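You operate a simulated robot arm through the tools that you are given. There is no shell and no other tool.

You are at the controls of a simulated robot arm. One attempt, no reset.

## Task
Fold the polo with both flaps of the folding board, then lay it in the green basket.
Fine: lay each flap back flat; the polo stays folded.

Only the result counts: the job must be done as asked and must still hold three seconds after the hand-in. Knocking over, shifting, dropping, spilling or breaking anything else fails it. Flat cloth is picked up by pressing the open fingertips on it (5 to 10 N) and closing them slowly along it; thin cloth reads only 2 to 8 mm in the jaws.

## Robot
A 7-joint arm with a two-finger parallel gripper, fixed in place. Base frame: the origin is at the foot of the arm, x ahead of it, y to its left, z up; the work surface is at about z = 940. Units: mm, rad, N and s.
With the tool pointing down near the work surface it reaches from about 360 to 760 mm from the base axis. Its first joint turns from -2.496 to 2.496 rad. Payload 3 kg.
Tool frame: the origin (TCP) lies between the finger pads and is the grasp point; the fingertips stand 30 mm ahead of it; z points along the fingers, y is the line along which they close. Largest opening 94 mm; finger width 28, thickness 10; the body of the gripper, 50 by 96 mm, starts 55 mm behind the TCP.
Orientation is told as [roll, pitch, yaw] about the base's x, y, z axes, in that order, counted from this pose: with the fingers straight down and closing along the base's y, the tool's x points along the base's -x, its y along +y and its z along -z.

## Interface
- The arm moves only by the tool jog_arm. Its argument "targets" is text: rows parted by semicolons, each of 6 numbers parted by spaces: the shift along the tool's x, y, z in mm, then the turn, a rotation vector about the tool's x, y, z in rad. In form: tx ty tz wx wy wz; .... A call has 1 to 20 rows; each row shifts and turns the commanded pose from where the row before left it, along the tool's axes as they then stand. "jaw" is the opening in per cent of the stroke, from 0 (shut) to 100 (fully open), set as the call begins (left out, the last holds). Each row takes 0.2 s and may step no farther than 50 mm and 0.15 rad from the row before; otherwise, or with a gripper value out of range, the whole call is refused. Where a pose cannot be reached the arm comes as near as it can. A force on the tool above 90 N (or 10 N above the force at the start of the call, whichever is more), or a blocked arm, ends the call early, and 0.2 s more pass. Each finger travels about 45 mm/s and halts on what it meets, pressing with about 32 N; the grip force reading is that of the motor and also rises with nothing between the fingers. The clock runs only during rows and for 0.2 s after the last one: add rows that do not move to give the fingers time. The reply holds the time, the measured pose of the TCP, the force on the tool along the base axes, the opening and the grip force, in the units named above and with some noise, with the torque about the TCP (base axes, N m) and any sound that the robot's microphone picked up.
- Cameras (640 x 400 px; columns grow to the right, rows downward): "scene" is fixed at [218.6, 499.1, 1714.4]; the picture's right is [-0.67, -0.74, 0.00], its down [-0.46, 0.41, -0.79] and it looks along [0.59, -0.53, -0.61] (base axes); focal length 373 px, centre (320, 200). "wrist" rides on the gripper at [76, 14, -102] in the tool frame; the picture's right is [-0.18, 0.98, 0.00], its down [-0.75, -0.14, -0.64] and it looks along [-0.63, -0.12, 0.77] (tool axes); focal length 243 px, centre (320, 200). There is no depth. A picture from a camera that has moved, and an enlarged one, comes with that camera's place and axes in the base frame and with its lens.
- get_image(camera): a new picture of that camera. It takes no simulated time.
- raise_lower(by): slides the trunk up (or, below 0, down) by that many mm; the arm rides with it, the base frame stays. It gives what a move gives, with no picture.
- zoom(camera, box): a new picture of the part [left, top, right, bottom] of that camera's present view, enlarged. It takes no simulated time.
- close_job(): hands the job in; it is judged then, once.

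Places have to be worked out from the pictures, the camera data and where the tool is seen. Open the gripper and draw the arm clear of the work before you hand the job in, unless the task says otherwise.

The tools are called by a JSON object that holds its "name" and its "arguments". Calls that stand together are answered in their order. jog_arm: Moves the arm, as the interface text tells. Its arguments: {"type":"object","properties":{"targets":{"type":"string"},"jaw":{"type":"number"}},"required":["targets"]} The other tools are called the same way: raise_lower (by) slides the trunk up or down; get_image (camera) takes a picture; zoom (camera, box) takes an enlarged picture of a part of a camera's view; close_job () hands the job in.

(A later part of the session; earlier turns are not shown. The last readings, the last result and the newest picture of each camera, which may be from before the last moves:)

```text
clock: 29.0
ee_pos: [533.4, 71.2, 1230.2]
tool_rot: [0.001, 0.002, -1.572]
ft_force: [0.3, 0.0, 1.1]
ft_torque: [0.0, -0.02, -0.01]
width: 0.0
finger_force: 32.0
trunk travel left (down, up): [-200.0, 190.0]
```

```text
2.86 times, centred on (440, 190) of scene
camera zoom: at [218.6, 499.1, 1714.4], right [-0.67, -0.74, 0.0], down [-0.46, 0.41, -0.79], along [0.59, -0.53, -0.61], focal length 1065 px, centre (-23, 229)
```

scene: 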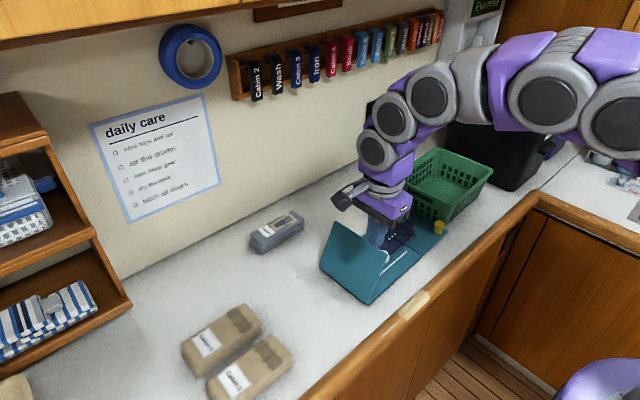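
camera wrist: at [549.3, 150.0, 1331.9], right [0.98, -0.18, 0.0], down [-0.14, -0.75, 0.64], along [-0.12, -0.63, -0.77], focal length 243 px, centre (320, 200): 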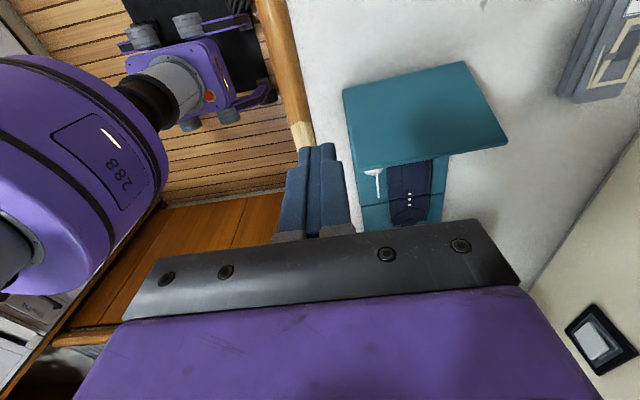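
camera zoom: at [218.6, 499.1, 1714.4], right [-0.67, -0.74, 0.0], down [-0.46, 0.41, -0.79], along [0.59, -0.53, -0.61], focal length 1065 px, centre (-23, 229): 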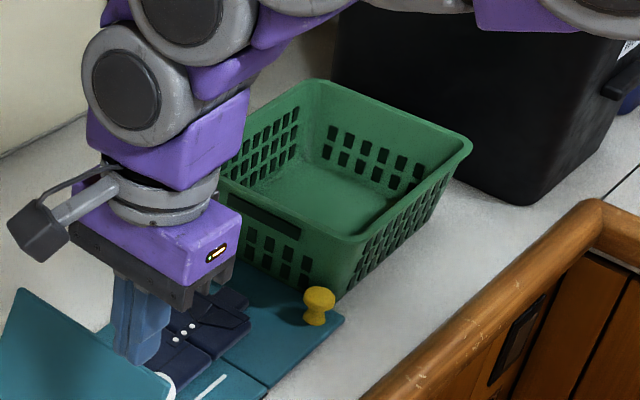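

The basket's near corner appears pushed by roughly a centimetre. I return to exactly the starting wrist pose so I can compare the wrist view with the first one and measure both shifts.

{"name": "jog_arm", "arguments": {"targets": "0 0 0 0 0 -0.1428; 0 0 0 0 0 -0.1428; 0 0 0 0 0 -0.1428; 0 0 0 0 0 -0.1428; 0 0 0 0 0 -0.1428; 0 0 0 0 0 -0.1428; 0 0 0 0 0 -0.1428; 0 0 0 0 0 -0.1428; 0 0 0 0 0 -0.1428; 0 0 0 0 0 -0.1428; 0 0 0 0 0 -0.1428; 3.35 -41.4 -5.6 0 0 0; 3.35 -41.4 -5.6 0 0 0; 3.35 -41.4 -5.6 0 0 0; 3.35 -41.4 -5.6 0 0 0; 3.35 -41.4 -5.6 0 0 0; 3.35 -41.4 -5.6 0 0 0; 3.35 -41.4 -5.6 0 0 0; 3.35 -41.4 -5.6 0 0 0; 0 0 0 0 0 0", "jaw": 100}}

{"name": "get_image", "arguments": {"camera": "wrist"}}

{"name": "zoom", "arguments": {"camera": "scene", "box": [360, 120, 520, 260]}}

{"name": "zoom", "arguments": {"camera": "scene", "box": [300, 190, 480, 320]}}

```text
clock: 33.2
ee_pos: [509.0, -261.7, 1273.8]
tool_rot: [0.001, 0.001, -0.001]
ft_force: [0.1, -0.7, 0.5]
ft_torque: [-0.02, -0.01, 0.0]
width: 93.9
finger_force: 0.1
trunk travel left (down, up): [-200.0, 190.0]
```

```text
taken
camera wrist: at [433.2, -246.3, 1376.0], right [0.18, 0.98, 0.0], down [0.75, -0.14, 0.64], along [0.63, -0.12, -0.77], focal length 243 px, centre (320, 200)
```

wrist: 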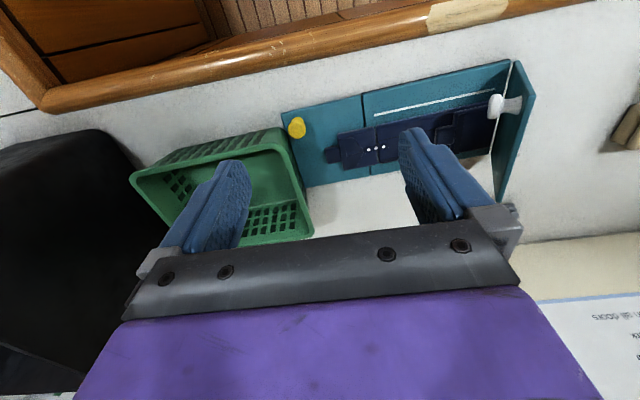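

```text
2.86 times, centred on (440, 190) of scene
camera zoom: at [218.6, 499.1, 1714.4], right [-0.67, -0.74, 0.0], down [-0.46, 0.41, -0.79], along [0.59, -0.53, -0.61], focal length 1065 px, centre (-23, 229)
```

zoom: 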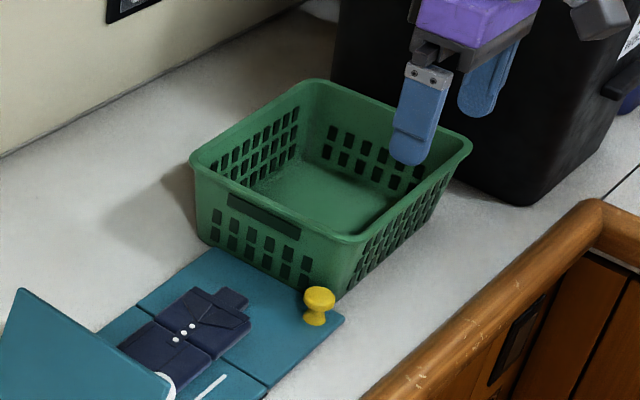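

```text
3.08 times, centred on (390, 255) of scene
camera zoom: at [218.6, 499.1, 1714.4], right [-0.67, -0.74, 0.0], down [-0.46, 0.41, -0.79], along [0.59, -0.53, -0.61], focal length 1147 px, centre (105, 31)
```

zoom: 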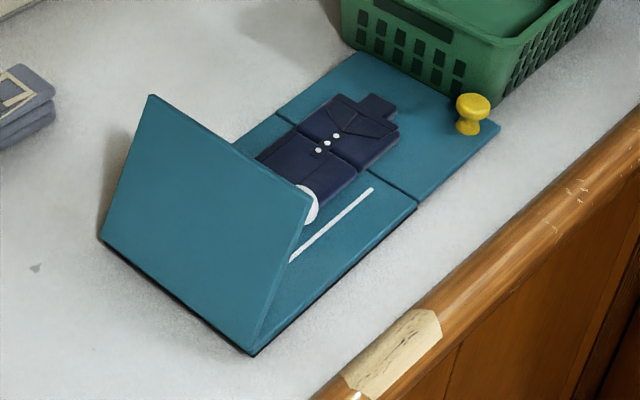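

The board slid ≈45 mm toward −y and the basket's near corner moved ≈15–20 mm. The left fold itself is done (the polo's left side lies folded on the middle). Next: re-grip the white knob, lower that flap flat gently, and with the same grip slide the board back. I move above the middle and yaw.

{"name": "jog_arm", "arguments": {"targets": "-15.8 40.4 8.8 0 0 0; -15.8 40.4 8.8 0 0 0; -15.8 40.4 8.8 0 0 0; -15.8 40.4 8.8 0 0 0; -15.8 20.4 8.8 0 0 0; 0 0 0 0 0 0.1428; 0 0 0 0 0 0.1428; 0 0 0 0 0 0.1428; 0 0 0 0 0 0.1428; 0 0 0 0 0 0.1428; 0 0 0 0 0 0.1428; 0 0 0 0 0 0.1428; 0 0 0 0 0 0.1428; 0 0 0 0 0 0.1428; 0 0 0 0 0 0.1428; 0 0 0 0 0 0.1428"}}

{"name": "jog_arm", "arguments": {"targets": "0 0 0 0 0.1375 0; 0 0 0 0 0.1375 0; 0 0 0 0 0.1375 0; 0 0 0 0 0.1375 0; 0 0 0 0 0.1375 0; 0 0 0 0 0.1375 0; 0 0 0 0 0.1375 0; 0 0 0 0 0.1375 0; 0 0 0 0 0 0"}}

{"name": "get_image", "arguments": {"camera": "wrist"}}

{"name": "get_image", "arguments": {"camera": "scene"}}

```text
clock: 36.6
ee_pos: [587.6, -76.8, 1231.0]
tool_rot: [0.001, 0.002, -1.572]
ft_force: [0.6, -0.1, 0.4]
ft_torque: [-0.02, 0.01, -0.03]
width: 94.1
finger_force: 0.0
trunk travel left (down, up): [-200.0, 190.0]
```

```text
clock: 38.6
ee_pos: [587.2, -77.1, 1231.2]
tool_rot: [0.002, 1.103, -1.569]
ft_force: [-0.4, 0.2, 0.5]
ft_torque: [-0.05, 0.01, 0.02]
width: 94.1
finger_force: 0.0
trunk travel left (down, up): [-200.0, 190.0]
```

```text
taken
camera wrist: at [602.2, -133.7, 1343.6], right [0.98, -0.08, -0.16], down [-0.14, -0.91, -0.38], along [-0.12, 0.4, -0.91], focal length 243 px, centre (320, 200)
```

wrist: 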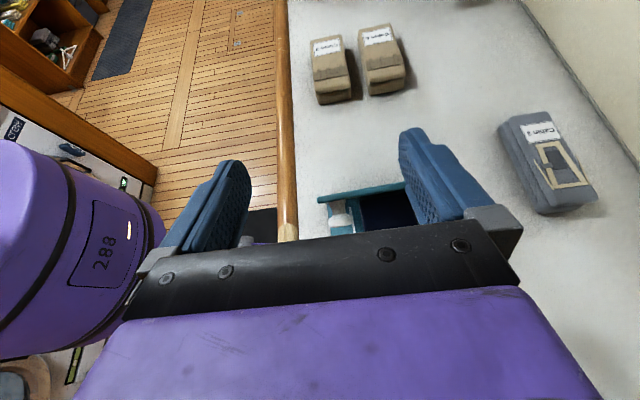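

```text
taken
```

scene: 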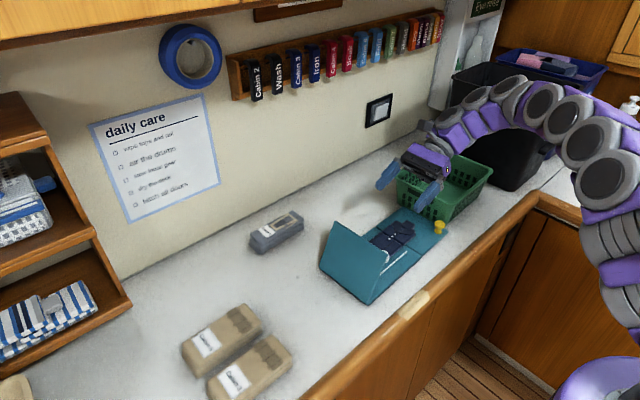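

I see the knob near (587, −26, ~1045). I descend to a pre-grasp point about 80 mm back along the tool axis.

{"name": "jog_arm", "arguments": {"targets": "-35.5 0 10.2 0 0 0; -35.5 0 10.2 0 0 0; -35.5 0 10.2 0 0 0; -35.5 0 10.2 0 0 0; 0 0 0 0 0 0"}}

{"name": "get_image", "arguments": {"camera": "wrist"}}

{"name": "zoom", "arguments": {"camera": "scene", "box": [300, 150, 480, 310]}}

```text
clock: 39.8
ee_pos: [587.9, -106.2, 1085.7]
tool_rot: [0.004, 1.103, -1.567]
ft_force: [0.1, 0.3, -1.3]
ft_torque: [0.03, 0.03, -0.03]
width: 94.0
finger_force: 0.0
trunk travel left (down, up): [-200.0, 190.0]
```

```text
taken
camera wrist: at [603.4, -162.0, 1198.6], right [0.98, -0.08, -0.16], down [-0.14, -0.91, -0.38], along [-0.12, 0.4, -0.91], focal length 243 px, centre (320, 200)
```

wrist: 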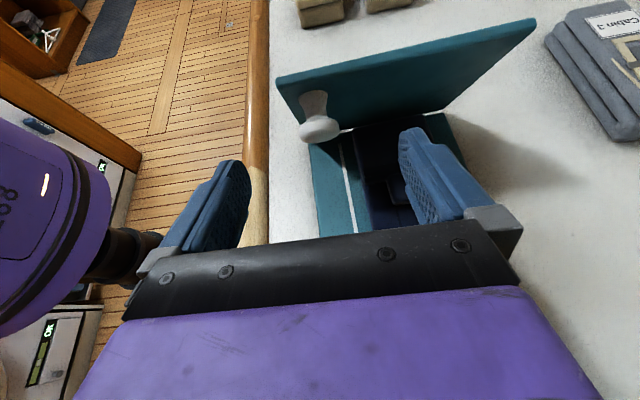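

```text
2.50 times, centred on (390, 230) of scene
camera zoom: at [218.6, 499.1, 1714.4], right [-0.67, -0.74, 0.0], down [-0.46, 0.41, -0.79], along [0.59, -0.53, -0.61], focal length 932 px, centre (145, 125)
```

zoom: 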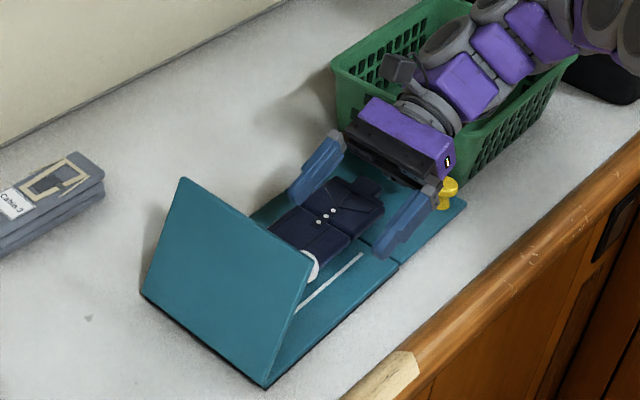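

Combining views, the knob head is near (587, −29, 1040). I advance along the tool axis most of the way and re-check.

{"name": "jog_arm", "arguments": {"targets": "-3 0 25 0 0 0; -3 0 25 0 0 0; 0 0 0 0 0 0"}}

{"name": "get_image", "arguments": {"camera": "wrist"}}

{"name": "zoom", "arguments": {"camera": "scene", "box": [320, 190, 440, 290]}}

```text
clock: 40.6
ee_pos: [588.4, -62.4, 1056.6]
tool_rot: [0.002, 1.102, -1.569]
ft_force: [0.7, -0.5, -0.6]
ft_torque: [0.01, -0.02, 0.0]
width: 93.8
finger_force: 0.1
trunk travel left (down, up): [-200.0, 190.0]
```

```text
taken
camera wrist: at [603.5, -119.5, 1169.9], right [0.98, -0.08, -0.16], down [-0.14, -0.91, -0.38], along [-0.12, 0.4, -0.91], focal length 243 px, centre (320, 200)
```

wrist: 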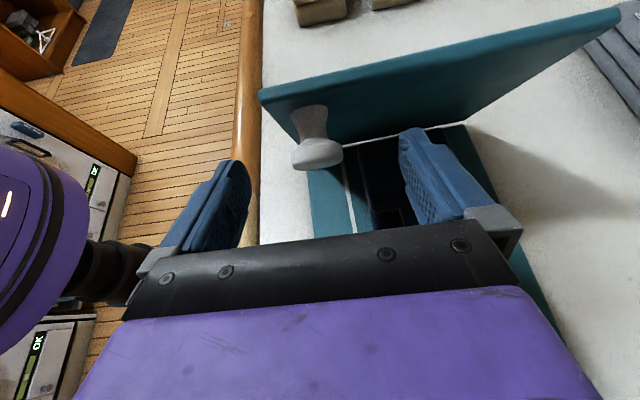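

```text
4.00 times, centred on (380, 240) of scene
camera zoom: at [218.6, 499.1, 1714.4], right [-0.67, -0.74, 0.0], down [-0.46, 0.41, -0.79], along [0.59, -0.53, -0.61], focal length 1491 px, centre (80, 40)
```

zoom: 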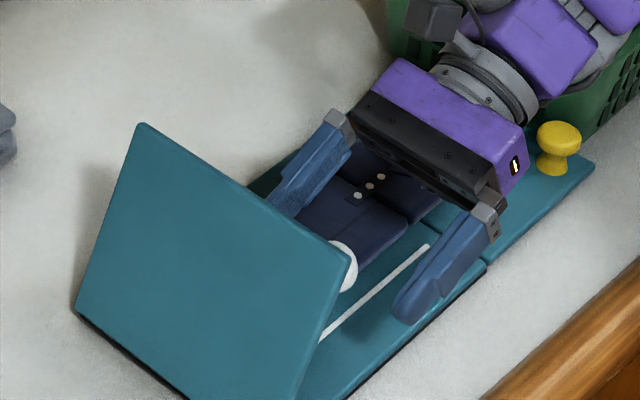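

The head is about 36 mm ahead of the TCP. I advance 19 mm more and close.

{"name": "jog_arm", "arguments": {"targets": "0.5 0 9.5 0 0 0; 0.5 0 9.5 0 0 0; 0 0 0 0 0 0"}}

{"name": "get_image", "arguments": {"camera": "wrist"}}

```text
clock: 41.4
ee_pos: [588.4, -46.7, 1049.2]
tool_rot: [0.004, 1.104, -1.571]
ft_force: [0.1, -0.4, -0.2]
ft_torque: [0.03, -0.03, 0.01]
width: 94.2
finger_force: 0.1
trunk travel left (down, up): [-200.0, 190.0]
```

```text
taken
camera wrist: at [603.3, -101.8, 1162.0], right [0.98, -0.08, -0.16], down [-0.14, -0.91, -0.38], along [-0.12, 0.4, -0.91], focal length 243 px, centre (320, 200)
```

wrist: 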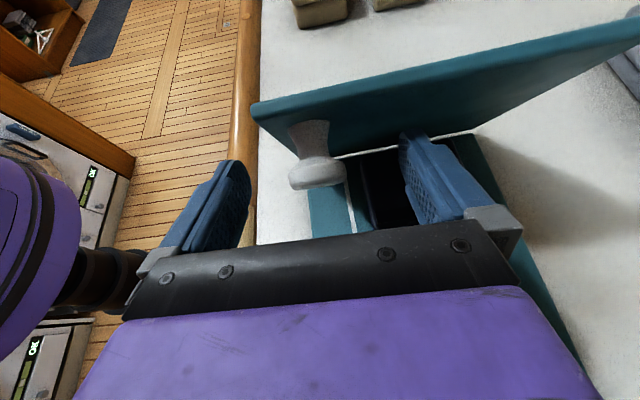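

No contact, the head is now well inside the pads. I close on it.

{"name": "jog_arm", "arguments": {"targets": "0 0 0 0 0 0; 0 0 0 0 0 0; 0 0 0 0 0 0; 0 0 0 0 0 0; 0 0 0 0 0 0", "jaw": 0}}

{"name": "get_image", "arguments": {"camera": "wrist"}}

```text
clock: 42.6
ee_pos: [587.6, -45.6, 1050.2]
tool_rot: [0.0, 1.103, -1.572]
ft_force: [-8.0, -0.7, -0.6]
ft_torque: [-0.04, -0.12, -0.14]
width: 30.9
finger_force: 31.8
trunk travel left (down, up): [-200.0, 190.0]
```

```text
taken
camera wrist: at [602.4, -101.7, 1162.1], right [0.98, -0.08, -0.16], down [-0.14, -0.91, -0.38], along [-0.12, 0.4, -0.91], focal length 243 px, centre (320, 200)
```

wrist: 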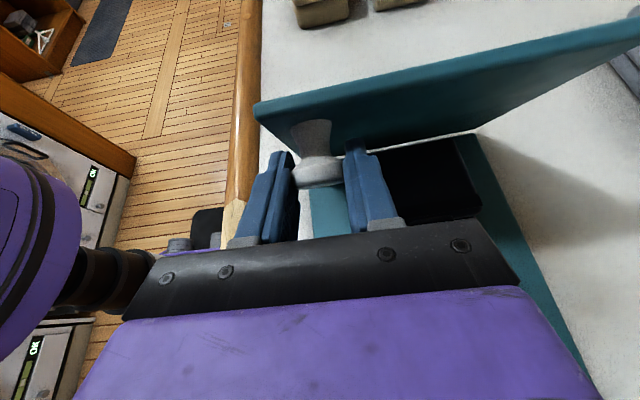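

Gripped again (30.9 mm), head ≈(587, −29.5, 1042), flap ≈122°, hinge now ≈y 57. I bring it back over vertical along the arc with the tool orientation held (knob pivoting).

{"name": "jog_arm", "arguments": {"targets": "12.5 -0.8 6.2 0 0 0; 12.5 -0.7 6.2 0 0 0; 9.9 0 7.9 0 0 0; 9.9 0 7.9 0 0 0; 0 0 0 0 0 0"}}

{"name": "get_image", "arguments": {"camera": "wrist"}}

{"name": "zoom", "arguments": {"camera": "scene", "box": [300, 150, 480, 310]}}

```text
clock: 43.8
ee_pos: [586.8, 0.1, 1075.9]
tool_rot: [-0.004, 1.104, -1.571]
ft_force: [-0.1, -3.1, -7.7]
ft_torque: [-0.69, 0.12, -0.11]
width: 30.9
finger_force: 31.8
trunk travel left (down, up): [-200.0, 190.0]
```

```text
taken
camera wrist: at [602.2, -55.8, 1189.0], right [0.98, -0.08, -0.17], down [-0.14, -0.91, -0.38], along [-0.12, 0.4, -0.91], focal length 243 px, centre (320, 200)
```

wrist: 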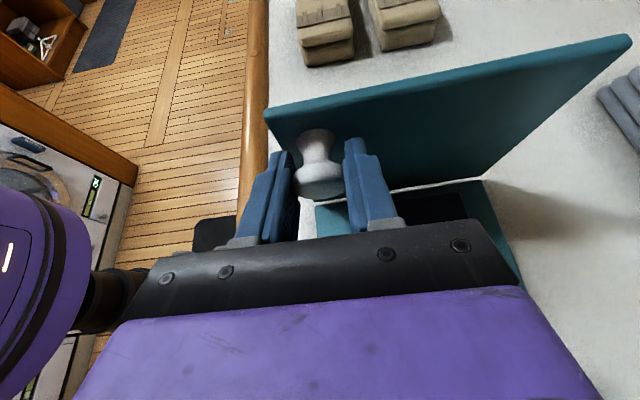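

```text
2.50 times, centred on (390, 230) of scene
camera zoom: at [218.6, 499.1, 1714.4], right [-0.67, -0.74, 0.0], down [-0.46, 0.41, -0.79], along [0.59, -0.53, -0.61], focal length 932 px, centre (145, 125)
```

zoom: 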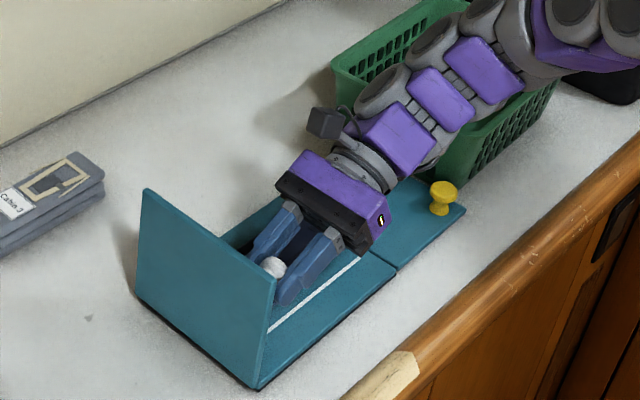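

The flap comes back nicely, and the board also crept a little back toward +y. I continue past vertical.

{"name": "jog_arm", "arguments": {"targets": "8.9 0 10.1 0 0 0; 8.9 0 10.1 0 0 0; 6.6 0 10.9 0 0 0; 6.6 0 10.9 0 0 0; 4.3 0 11.9 0 0 0; 4.3 0 11.9 0 0 0; 0 0 0 0 0 0"}}

{"name": "get_image", "arguments": {"camera": "wrist"}}

{"name": "zoom", "arguments": {"camera": "scene", "box": [280, 170, 460, 330]}}

```text
clock: 45.4
ee_pos: [585.7, 74.9, 1083.0]
tool_rot: [0.0, 1.103, -1.571]
ft_force: [2.7, -6.0, -3.9]
ft_torque: [-0.76, -0.06, -0.05]
width: 31.3
finger_force: 32.3
trunk travel left (down, up): [-200.0, 190.0]
```

```text
taken
camera wrist: at [601.4, 18.8, 1195.5], right [0.98, -0.08, -0.16], down [-0.14, -0.91, -0.38], along [-0.12, 0.4, -0.91], focal length 243 px, centre (320, 200)
```

wrist: 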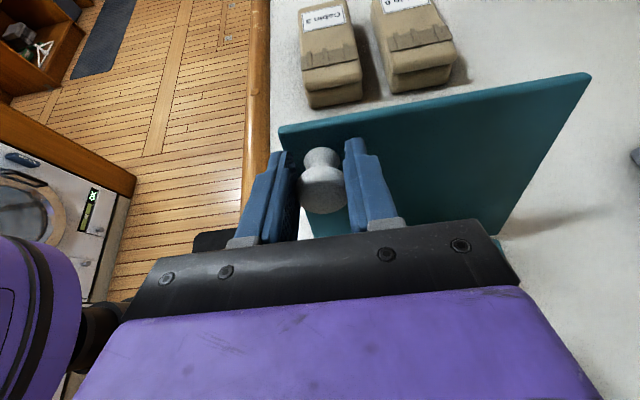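

```text
2.50 times, centred on (370, 250) of scene
camera zoom: at [218.6, 499.1, 1714.4], right [-0.67, -0.74, 0.0], down [-0.46, 0.41, -0.79], along [0.59, -0.53, -0.61], focal length 932 px, centre (195, 75)
```

zoom: 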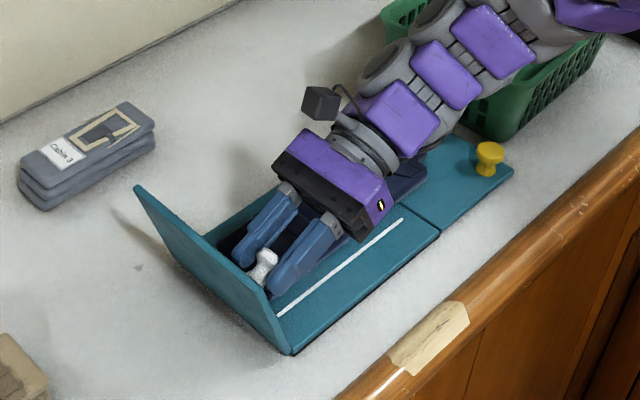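

Flap ~75°, polo's left side stays on the middle. I bring it to align with the tool and then lower rigidly about the hinge (now ≈ y 80).

{"name": "jog_arm", "arguments": {"targets": "3.5 0 10.5 0 0 0; 3.5 0 10.5 0 0 0; 3.5 0 10.5 0 0 0; 2.27 0 10.33 0 -0.08 0; 2.27 0 10.33 0 -0.08 0; 2.27 0 10.33 0 -0.08 0; 2.27 0 10.33 0 -0.08 0; 0 0 0 0 0 0"}}

{"name": "get_image", "arguments": {"camera": "wrist"}}

{"name": "zoom", "arguments": {"camera": "scene", "box": [280, 170, 460, 330]}}

```text
clock: 47.2
ee_pos: [585.0, 151.2, 1061.6]
tool_rot: [-0.002, 0.781, -1.574]
ft_force: [0.2, -3.3, -7.1]
ft_torque: [0.26, 0.1, 0.02]
width: 30.8
finger_force: 31.9
trunk travel left (down, up): [-200.0, 190.0]
```

```text
taken
camera wrist: at [601.0, 133.4, 1187.1], right [0.98, -0.13, -0.13], down [-0.14, -0.99, -0.08], along [-0.12, 0.09, -0.99], focal length 243 px, centre (320, 200)
```

wrist: 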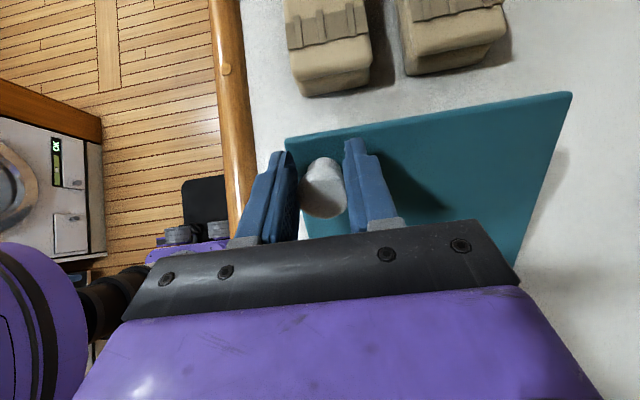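

```text
2.50 times, centred on (370, 250) of scene
camera zoom: at [218.6, 499.1, 1714.4], right [-0.67, -0.74, 0.0], down [-0.46, 0.41, -0.79], along [0.59, -0.53, -0.61], focal length 932 px, centre (195, 75)
```

zoom: 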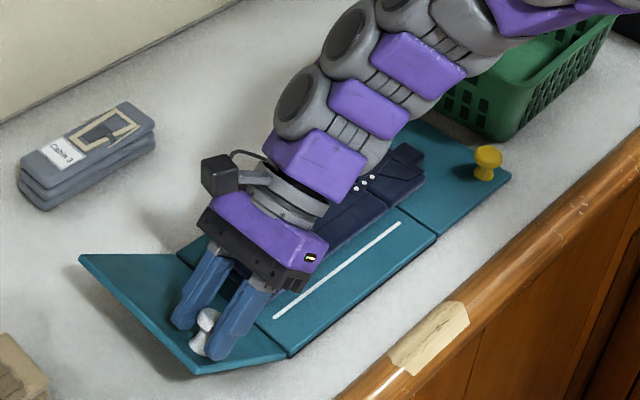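

Flap ~35°, coming down under control. Continue lowering.

{"name": "jog_arm", "arguments": {"targets": "2.1 0 10.3 0 -0.08 0; 2.1 0 10.3 0 -0.08 0; 2.1 0 10.3 0 -0.08 0; 2.1 0 10.3 0 -0.08 0; 2.1 0 10.3 0 -0.08 0; 2.1 0 10.3 0 -0.08 0; 0 0 0 0 0 0"}}

{"name": "get_image", "arguments": {"camera": "wrist"}}

{"name": "zoom", "arguments": {"camera": "scene", "box": [270, 190, 450, 350]}}

```text
clock: 48.8
ee_pos: [585.0, 193.3, 1017.7]
tool_rot: [-0.001, 0.302, -1.571]
ft_force: [2.0, -3.6, -7.3]
ft_torque: [0.61, -0.02, 0.1]
width: 30.8
finger_force: 32.0
trunk travel left (down, up): [-200.0, 190.0]
```

```text
taken
camera wrist: at [601.4, 236.9, 1136.9], right [0.98, -0.18, -0.05], down [-0.14, -0.91, 0.39], along [-0.12, -0.38, -0.92], focal length 243 px, centre (320, 200)
```

wrist: 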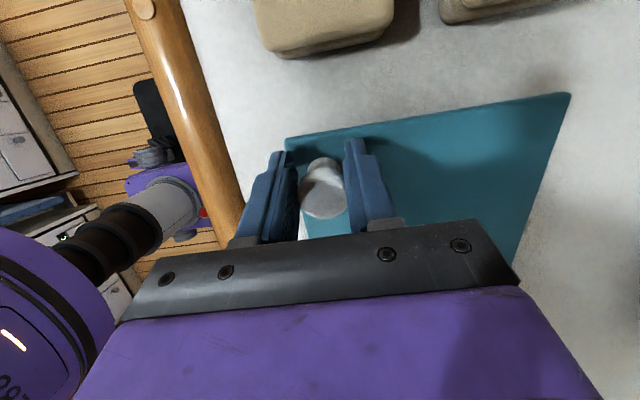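

```text
2.50 times, centred on (360, 270) of scene
camera zoom: at [218.6, 499.1, 1714.4], right [-0.67, -0.74, 0.0], down [-0.46, 0.41, -0.79], along [0.59, -0.53, -0.61], focal length 932 px, centre (220, 25)
```

zoom: 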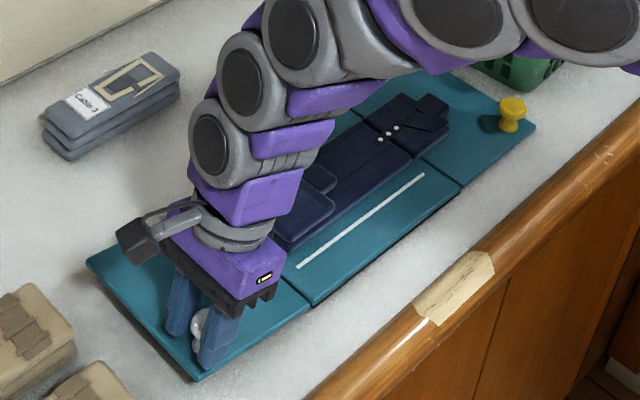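

Nearly flat. Four more small steps to seat it.

{"name": "jog_arm", "arguments": {"targets": "2.0 0 9.7 0 -0.075 0; 2.0 0 9.7 0 -0.075 0; 2.0 0 9.7 0 -0.075 0; 1.5 0 6.5 0 -0.06 0; 0 0 0 0 0 0"}}

{"name": "get_image", "arguments": {"camera": "wrist"}}

{"name": "zoom", "arguments": {"camera": "scene", "box": [270, 190, 450, 350]}}

```text
clock: 50.0
ee_pos: [586.9, 207.5, 986.6]
tool_rot: [0.002, 0.018, -1.57]
ft_force: [7.8, -3.0, 18.4]
ft_torque: [-0.63, -0.19, 0.18]
width: 31.0
finger_force: 32.0
trunk travel left (down, up): [-200.0, 190.0]
```

```text
taken
camera wrist: at [601.6, 283.0, 1089.3], right [0.98, -0.18, 0.0], down [-0.14, -0.76, 0.63], along [-0.12, -0.62, -0.78], focal length 243 px, centre (320, 200)
```

wrist: 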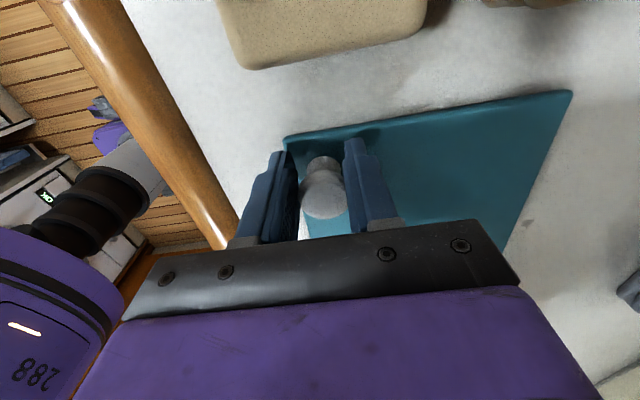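

```text
2.50 times, centred on (360, 270) of scene
camera zoom: at [218.6, 499.1, 1714.4], right [-0.67, -0.74, 0.0], down [-0.46, 0.41, -0.79], along [0.59, -0.53, -0.61], focal length 932 px, centre (220, 25)
```

zoom: 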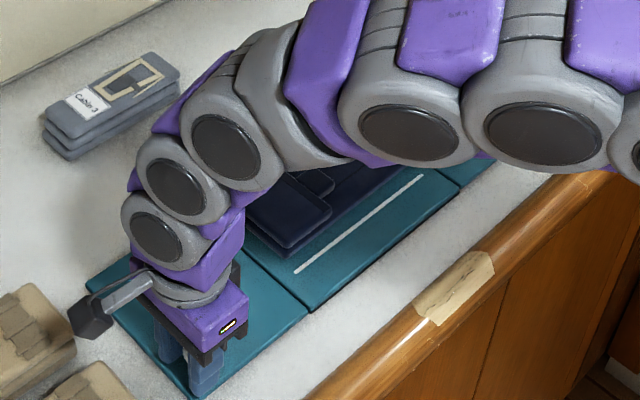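

Flap is flat (pressing ~18 N). Still gripping the knob, I ease the downward pressure and slide the board back +y by ≈21 mm to its original place.

{"name": "jog_arm", "arguments": {"targets": "0 1 -2.5 0 0 0; 5 0 0 0 0 0; 5 0 0 0 0 0; 5 0 0 0 0 0; 5 0 0 0 0 0; 1.5 0 0 0 0 0; 0 0 0 0 0 0"}}

{"name": "get_image", "arguments": {"camera": "wrist"}}

{"name": "get_image", "arguments": {"camera": "scene"}}

```text
clock: 51.6
ee_pos: [586.0, 230.3, 988.1]
tool_rot: [0.002, 0.017, -1.57]
ft_force: [-0.2, -0.5, 0.0]
ft_torque: [0.05, 0.02, 0.0]
width: 0.0
finger_force: 31.6
trunk travel left (down, up): [-200.0, 190.0]
```

```text
taken
camera wrist: at [602.2, 307.7, 1090.3], right [0.98, -0.18, 0.0], down [-0.14, -0.76, 0.63], along [-0.12, -0.62, -0.78], focal length 243 px, centre (320, 200)
```

wrist: 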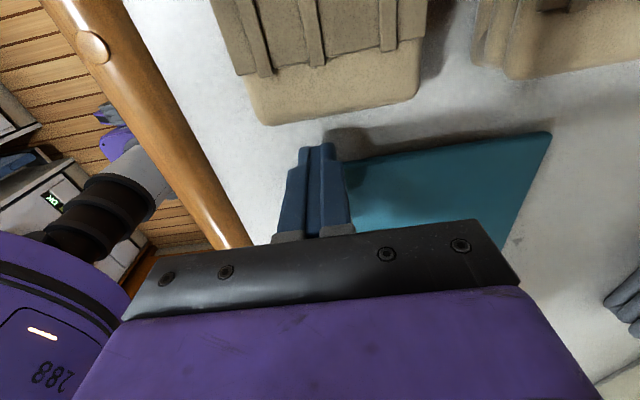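

```text
taken
```

scene: 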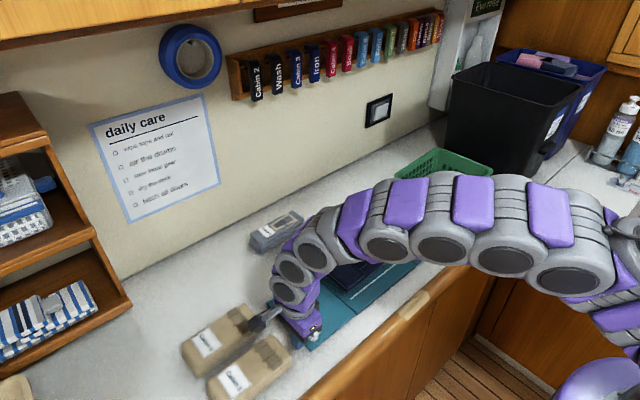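

The knob slipped out during the drag, leaving the board ≈25 mm short of its original place. I'll finish recentring later by pushing on the raised right flap at its stop. I raise straight up and look.

{"name": "jog_arm", "arguments": {"targets": "0 0 -40 0 0 0; 0 0 -45 0 0 0; 0 0 -45 0 0 0; 0 0 -45 0 0 0; -40 0 -30 0 0 0; -45 -10 -10 0 0 0; -45 -15 0 0 0 0; -45 -15 0 0 0 0; -45 -15 0 0 0 0", "jaw": 100}}

{"name": "get_image", "arguments": {"camera": "scene"}}

{"name": "get_image", "arguments": {"camera": "wrist"}}

```text
clock: 53.6
ee_pos: [534.7, 2.1, 1197.7]
tool_rot: [0.002, 0.018, -1.571]
ft_force: [-0.5, -1.0, 0.4]
ft_torque: [0.01, 0.0, -0.02]
width: 93.9
finger_force: 0.0
trunk travel left (down, up): [-200.0, 190.0]
```

```text
taken
```

scene: 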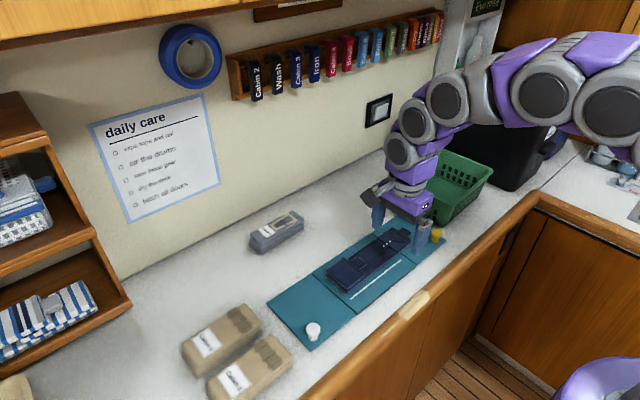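

```text
taken
camera wrist: at [549.1, 77.9, 1300.1], right [0.98, -0.18, 0.0], down [-0.14, -0.77, 0.63], along [-0.12, -0.62, -0.78], focal length 243 px, centre (320, 200)
```

wrist: 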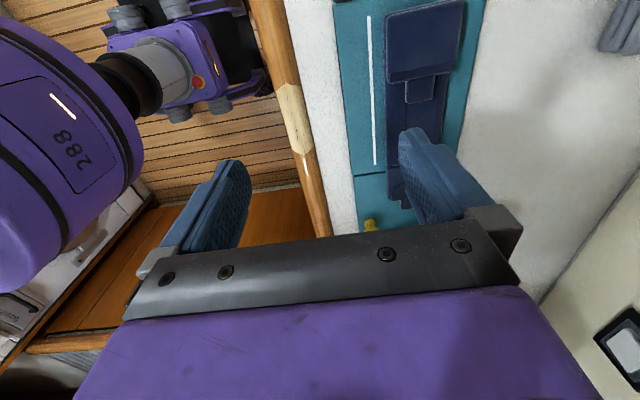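

Left fold is done and that flap is flat. Now I turn the tool to yaw +90° for the right flap (so the wrist camera stays on the upper side when tilting).

{"name": "jog_arm", "arguments": {"targets": "0 0 0 0 -0.018 0; 0 0 0 0 0 -0.15; 0 0 0 0 0 -0.15; 0 0 0 0 0 -0.15; 0 0 0 0 0 -0.15; 0 0 0 0 0 -0.15; 0 0 0 0 0 -0.15; 0 0 0 0 0 -0.15; 0 0 0 0 0 -0.15; 0 0 0 0 0 -0.15; 0 0 0 0 0 -0.15; 0 0 0 0 0 -0.15; 0 0 0 0 0 -0.15; 0 0 0 0 0 -0.15; 0 0 0 0 0 -0.15; 0 0 0 0 0 -0.15; 0 0 0 0 0 -0.15; 0 0 0 0 0 -0.15; 0 0 0 0 0 -0.15; 0 0 0 0 0 -0.15"}}

{"name": "get_image", "arguments": {"camera": "wrist"}}

```text
clock: 57.8
ee_pos: [532.3, 6.6, 1197.7]
tool_rot: [0.001, 0.001, 1.28]
ft_force: [0.3, 0.3, 0.2]
ft_torque: [0.0, -0.03, 0.01]
width: 93.9
finger_force: 0.1
trunk travel left (down, up): [-200.0, 190.0]
```

```text
taken
camera wrist: at [497.6, -62.0, 1299.7], right [-0.89, 0.46, 0.0], down [0.35, 0.68, 0.64], along [0.29, 0.57, -0.77], focal length 243 px, centre (320, 200)
```

wrist: 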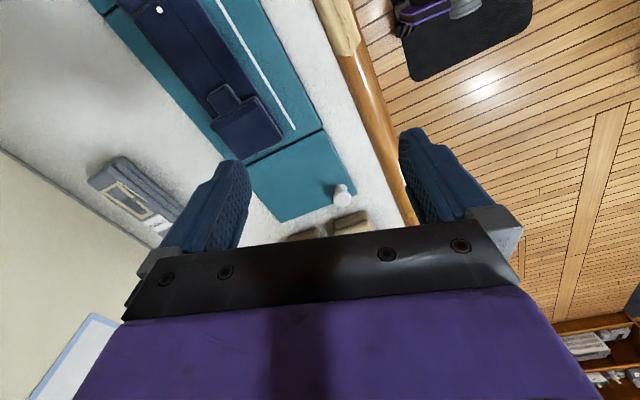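

Good, yaw 1.28 as expected. I finish the yaw and move above the yellow knob.

{"name": "jog_arm", "arguments": {"targets": "0 0 0 0 0 -0.1454; 0 0 0 0 0 -0.1454; 41.1 -9.1 13 0 0 0; 41.1 -9.1 13 0 0 0; 41.1 -9.1 13 0 0 0; 41.1 -9.1 13 0 0 0; 41.1 -9.1 13 0 0 0; 41.1 -9.1 13 0 0 0; 0 0 0 0 0 0"}}

{"name": "get_image", "arguments": {"camera": "wrist"}}

{"name": "zoom", "arguments": {"camera": "scene", "box": [340, 150, 500, 290]}}

```text
clock: 59.8
ee_pos: [585.3, -242.5, 1123.1]
tool_rot: [0.0, -0.001, 1.568]
ft_force: [1.1, 0.1, -1.0]
ft_torque: [-0.02, -0.01, 0.05]
width: 93.8
finger_force: 0.1
trunk travel left (down, up): [-200.0, 190.0]
```

```text
taken
camera wrist: at [572.2, -316.8, 1224.4], right [-0.98, 0.19, 0.0], down [0.14, 0.75, 0.64], along [0.12, 0.63, -0.77], focal length 243 px, centre (320, 200)
```

wrist: 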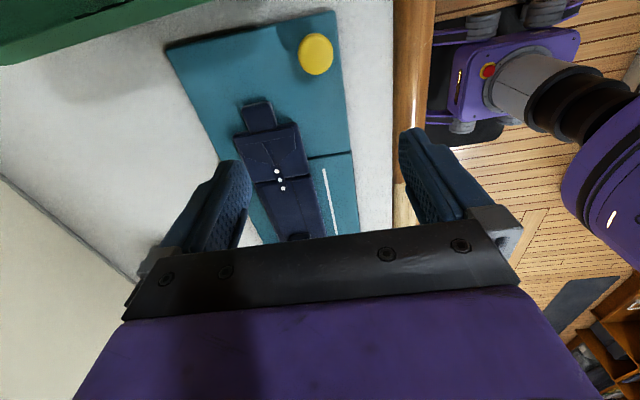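

```text
2.86 times, centred on (420, 220) of scene
camera zoom: at [218.6, 499.1, 1714.4], right [-0.67, -0.74, 0.0], down [-0.46, 0.41, -0.79], along [0.59, -0.53, -0.61], focal length 1065 px, centre (34, 143)
```

zoom: 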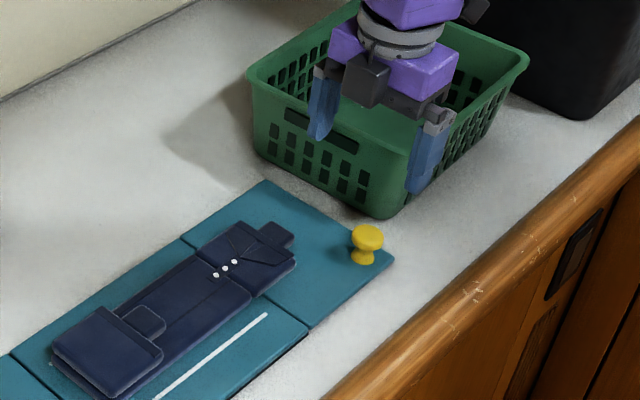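

Yellow knob is at about (583, −279, 972). I descend above it to z≈1005 and re-check.

{"name": "jog_arm", "arguments": {"targets": "8.8 0.4 29.5 0 0 0; 8.8 0.4 29.5 0 0 0; 8.8 0.4 29.5 0 0 0; 8.8 0.4 29.5 0 0 0; 0 0 0 0 0 0"}}

{"name": "get_image", "arguments": {"camera": "wrist"}}

{"name": "zoom", "arguments": {"camera": "scene", "box": [380, 170, 480, 260]}}

```text
clock: 61.0
ee_pos: [582.7, -278.1, 1002.7]
tool_rot: [-0.001, -0.001, 1.569]
ft_force: [-0.2, -0.2, 0.0]
ft_torque: [-0.01, 0.01, 0.01]
width: 94.0
finger_force: 0.0
trunk travel left (down, up): [-200.0, 190.0]
```

```text
taken
camera wrist: at [569.4, -352.5, 1105.4], right [-0.98, 0.19, 0.0], down [0.14, 0.75, 0.64], along [0.12, 0.63, -0.77], focal length 243 px, centre (320, 200)
```

wrist: 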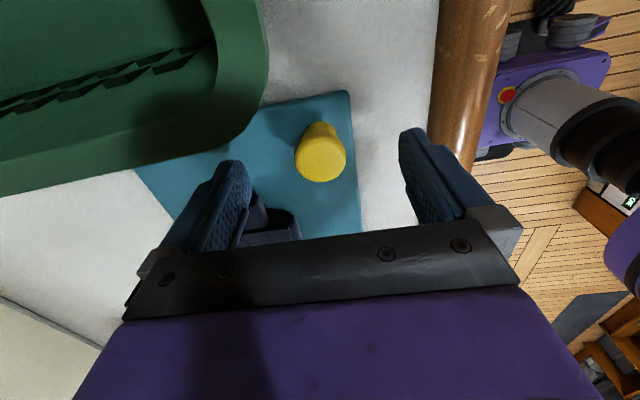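

```text
4.44 times, centred on (430, 215) of scene
camera zoom: at [218.6, 499.1, 1714.4], right [-0.67, -0.74, 0.0], down [-0.46, 0.41, -0.79], along [0.59, -0.53, -0.61], focal length 1656 px, centre (-169, 133)
```

zoom: 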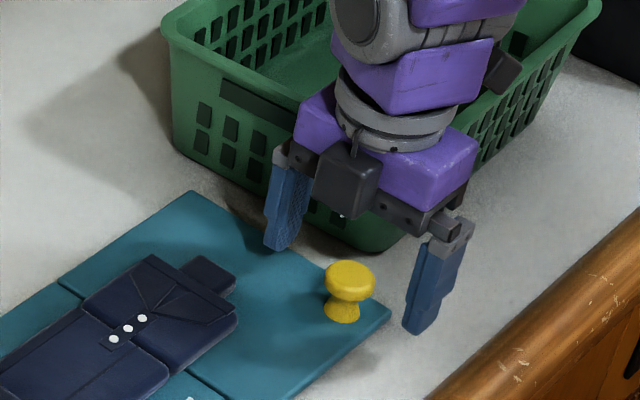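

Centred and clear of the basket rim. I lower 16 mm and close on the knob.

{"name": "jog_arm", "arguments": {"targets": "0 0 8 0 0 0; 0 0 8 0 0 0; 0 0 0 0 0 0"}}

{"name": "jog_arm", "arguments": {"targets": "0 0 0 0 0 0; 0 0 0 0 0 0; 0 0 0 0 0 0; 0 0 0 0 0 0; 0 0 0 0 0 0", "jaw": 0}}

{"name": "get_image", "arguments": {"camera": "wrist"}}

```text
clock: 61.8
ee_pos: [582.5, -277.6, 985.8]
tool_rot: [0.001, 0.0, 1.569]
ft_force: [-0.3, 0.0, -0.5]
ft_torque: [0.01, 0.01, -0.01]
width: 94.0
finger_force: 0.0
trunk travel left (down, up): [-200.0, 190.0]
```

```text
clock: 63.0
ee_pos: [582.2, -278.2, 985.5]
tool_rot: [-0.001, 0.0, 1.566]
ft_force: [-6.6, 0.1, 1.1]
ft_torque: [0.13, 0.15, 0.09]
width: 30.9
finger_force: 31.7
trunk travel left (down, up): [-200.0, 190.0]
```

```text
taken
camera wrist: at [569.4, -352.7, 1087.8], right [-0.98, 0.19, 0.0], down [0.14, 0.75, 0.64], along [0.12, 0.63, -0.77], focal length 243 px, centre (320, 200)
```

wrist: 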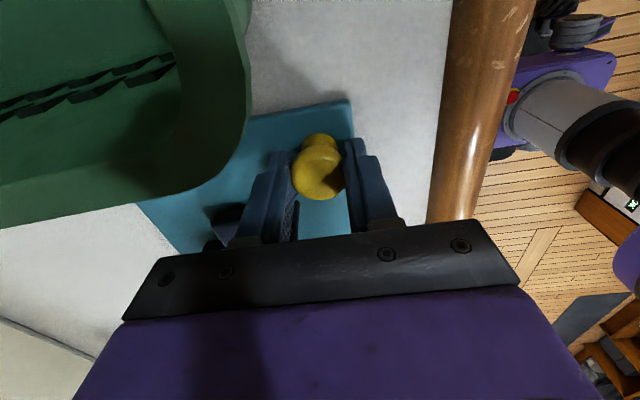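

Gripped (30.9 mm). I lift the right flap with a rigid arc about its hinge (≈ y −153, z 949), relieving the small side load first.

{"name": "jog_arm", "arguments": {"targets": "0 1.2 0 0 0 0; -3.32 0 -9.83 0 0.08 0; -3.32 0 -9.83 0 0.08 0; -3.32 0 -9.83 0 0.08 0; -3.32 0 -9.83 0 0.08 0; 0 0 0 0 0 0"}}

{"name": "zoom", "arguments": {"camera": "scene", "box": [340, 150, 500, 290]}}

{"name": "get_image", "arguments": {"camera": "wrist"}}

```text
clock: 64.4
ee_pos: [582.3, -260.7, 1024.1]
tool_rot: [0.002, 0.322, 1.568]
ft_force: [-0.2, 3.7, -0.6]
ft_torque: [-0.37, 0.12, 0.14]
width: 30.7
finger_force: 31.6
trunk travel left (down, up): [-200.0, 190.0]
```

```text
2.86 times, centred on (420, 220) of scene
camera zoom: at [218.6, 499.1, 1714.4], right [-0.67, -0.74, 0.0], down [-0.46, 0.41, -0.79], along [0.59, -0.53, -0.61], focal length 1065 px, centre (34, 143)
```

zoom: 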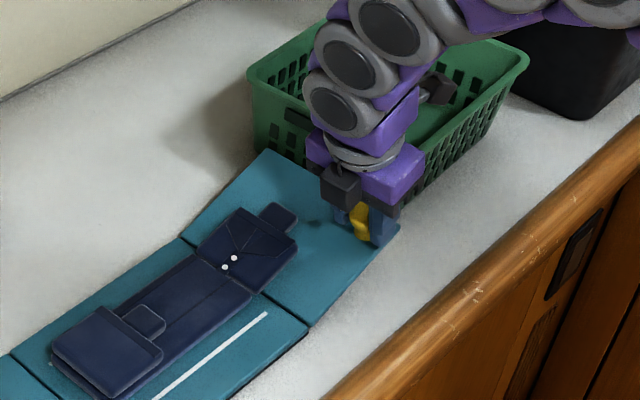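

```text
taken
camera wrist: at [569.6, -297.9, 1144.6], right [-0.98, 0.18, -0.06], down [0.14, 0.92, 0.37], along [0.12, 0.36, -0.93], focal length 243 px, centre (320, 200)
```

wrist: 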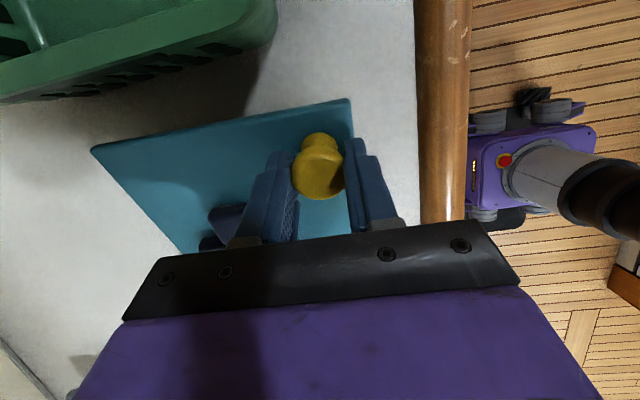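

Lifts with only ~4 N. Continue.

{"name": "jog_arm", "arguments": {"targets": "-3.32 0 -9.83 0 0.08 0; -3.32 0 -9.83 0 0.08 0; -3.32 0 -9.83 0 0.08 0; -3.32 0 -9.83 0 0.08 0; -3.32 0 -9.83 0 0.08 0; 0 0 0 0 0 0"}}

{"name": "zoom", "arguments": {"camera": "scene", "box": [340, 150, 500, 290]}}

```text
clock: 65.8
ee_pos: [581.6, -222.6, 1058.6]
tool_rot: [-0.001, 0.72, 1.567]
ft_force: [-2.1, -2.4, 0.1]
ft_torque: [-0.58, 0.03, 0.09]
width: 31.0
finger_force: 32.3
trunk travel left (down, up): [-200.0, 190.0]
```

```text
2.86 times, centred on (420, 220) of scene
camera zoom: at [218.6, 499.1, 1714.4], right [-0.67, -0.74, 0.0], down [-0.46, 0.41, -0.79], along [0.59, -0.53, -0.61], focal length 1065 px, centre (34, 143)
```

zoom: 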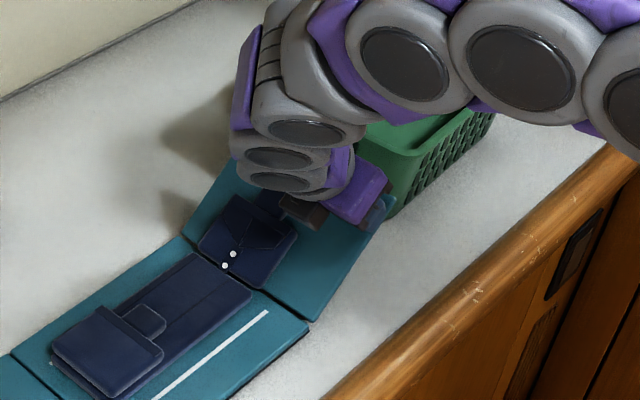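

Forces remain tiny. Continue to ~65°.

{"name": "jog_arm", "arguments": {"targets": "-3.32 0 -9.83 0 0.08 0; -3.32 0 -9.83 0 0.08 0; -3.32 0 -9.83 0 0.08 0; -3.32 0 -9.83 0 0.08 0; -3.32 0 -9.83 0 0.08 0; 0 0 0 0 0 0"}}

{"name": "zoom", "arguments": {"camera": "scene", "box": [320, 130, 500, 290]}}

{"name": "get_image", "arguments": {"camera": "wrist"}}

```text
clock: 67.2
ee_pos: [583.0, -174.6, 1077.9]
tool_rot: [0.0, 1.122, 1.569]
ft_force: [-2.4, -3.1, -7.3]
ft_torque: [-0.41, 0.11, 0.06]
width: 31.1
finger_force: 32.1
trunk travel left (down, up): [-200.0, 190.0]
```

```text
2.50 times, centred on (410, 210) of scene
camera zoom: at [218.6, 499.1, 1714.4], right [-0.67, -0.74, 0.0], down [-0.46, 0.41, -0.79], along [0.59, -0.53, -0.61], focal length 932 px, centre (95, 175)
```

zoom: 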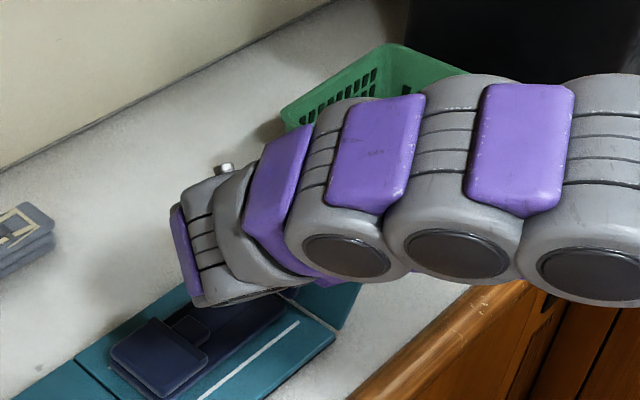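

```text
taken
camera wrist: at [570.7, -113.8, 1189.3], right [-0.98, 0.08, -0.17], down [0.14, 0.91, -0.4], along [0.12, -0.42, -0.9], focal length 243 px, centre (320, 200)
```

wrist: 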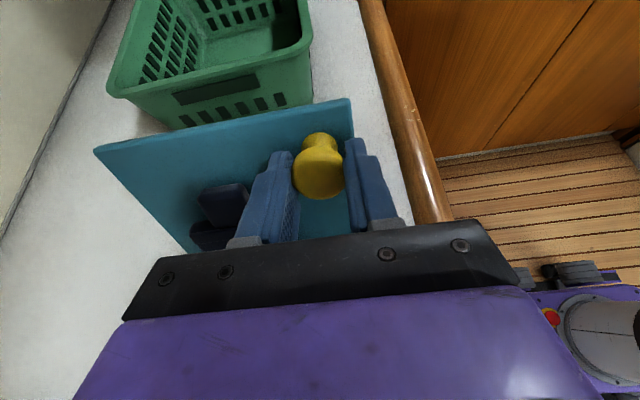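

Good. Three more rigid steps, then I keep the tool angle and let the knob pivot past vertical.

{"name": "jog_arm", "arguments": {"targets": "-3.7 0 -9.7 0 0.08 0; -3.32 0 -9.83 0 0.08 0; -3.32 0 -9.83 0 0.08 0; -2.5 0 -8.4 0 0 0; -2.5 0 -8.4 0 0 0; -2.5 0 -8.4 0 0 0; 0 0 0 0 0 0"}}

{"name": "get_image", "arguments": {"camera": "wrist"}}

{"name": "get_image", "arguments": {"camera": "scene"}}

```text
clock: 68.8
ee_pos: [582.2, -118.3, 1077.6]
tool_rot: [-0.003, 1.359, 1.563]
ft_force: [-7.9, -6.1, -1.8]
ft_torque: [-0.85, -0.03, -0.09]
width: 30.8
finger_force: 32.4
trunk travel left (down, up): [-200.0, 190.0]
```

```text
taken
camera wrist: at [569.8, -32.9, 1171.9], right [-0.98, 0.04, -0.18], down [0.14, 0.79, -0.6], along [0.12, -0.62, -0.78], focal length 243 px, centre (320, 200)
```

wrist: 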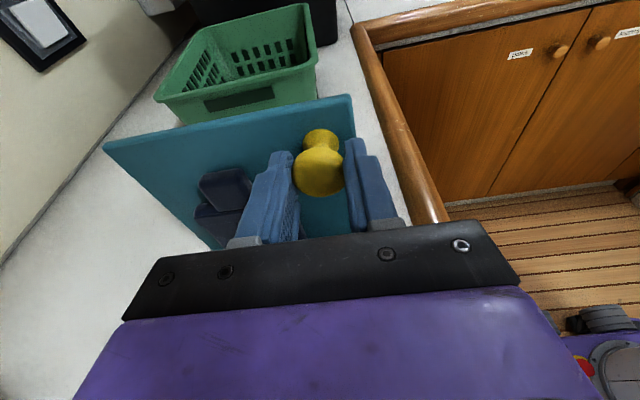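

```text
taken
```

scene: 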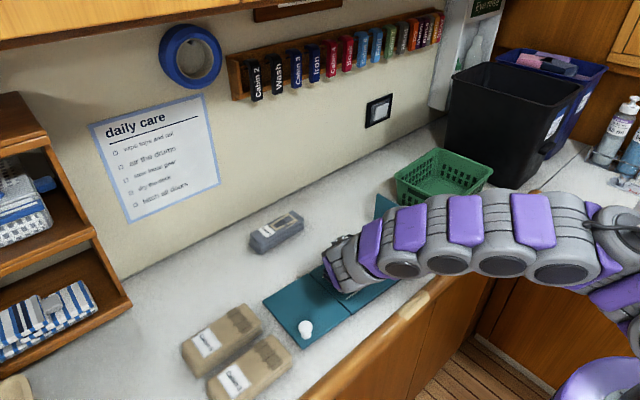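

The flap is near vertical and the board is creeping back +y as a bonus. Continue past vertical.

{"name": "jog_arm", "arguments": {"targets": "-3.5 0.6 -8.6 0 0 0; -4 0.5 -8.4 0 0 0; -4.5 0 -8.2 0 0 0; 0 0 0 0 0 0"}}

{"name": "get_image", "arguments": {"camera": "wrist"}}

```text
clock: 69.8
ee_pos: [581.6, -90.5, 1071.0]
tool_rot: [0.003, 1.361, 1.573]
ft_force: [-8.5, -5.4, -2.8]
ft_torque: [-0.6, 0.17, -0.09]
width: 30.7
finger_force: 32.3
trunk travel left (down, up): [-200.0, 190.0]
```

```text
taken
camera wrist: at [569.1, -4.7, 1165.4], right [-0.98, 0.04, -0.18], down [0.14, 0.79, -0.6], along [0.12, -0.62, -0.78], focal length 243 px, centre (320, 200)
```

wrist: 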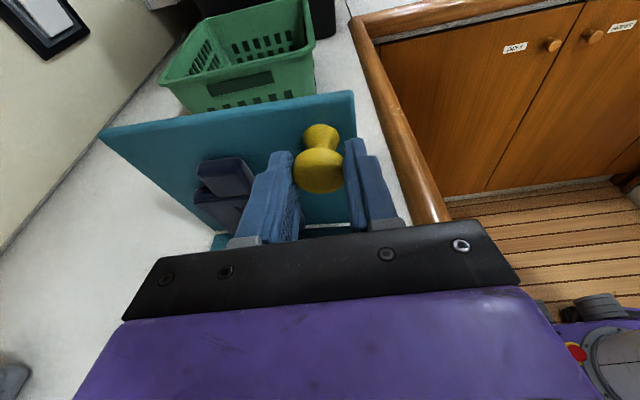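

Polo side still rides on the flap at ~100°. Continue a little further, toward but short of the stop.

{"name": "jog_arm", "arguments": {"targets": "-5 0.5 -7.9 0 0 0; -5.7 0.5 -7.6 0 0 0; -6.2 0 -7.3 0 0 0; 0 0 0 0 0 0"}}

{"name": "get_image", "arguments": {"camera": "wrist"}}

{"name": "get_image", "arguments": {"camera": "scene"}}

```text
clock: 70.8
ee_pos: [581.6, -63.1, 1059.7]
tool_rot: [-0.012, 1.361, 1.56]
ft_force: [14.2, -6.1, 10.6]
ft_torque: [-1.04, -0.14, 0.33]
width: 30.7
finger_force: 32.4
trunk travel left (down, up): [-200.0, 190.0]
```

```text
taken
camera wrist: at [569.6, 22.8, 1154.7], right [-0.98, 0.04, -0.18], down [0.14, 0.79, -0.6], along [0.12, -0.62, -0.78], focal length 243 px, centre (320, 200)
```

wrist: 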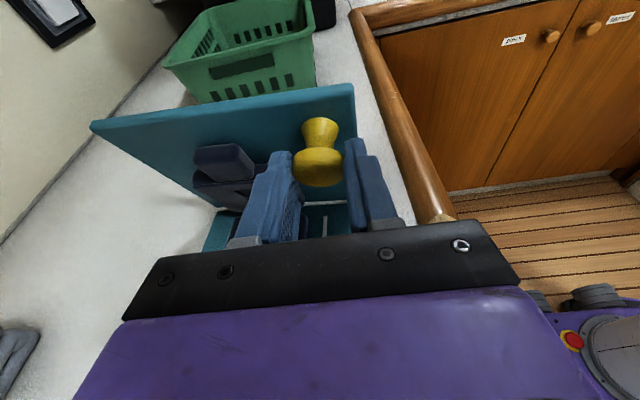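

```text
taken
```

scene: 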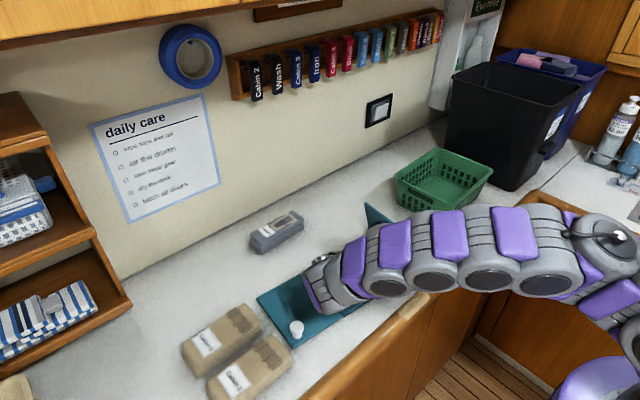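

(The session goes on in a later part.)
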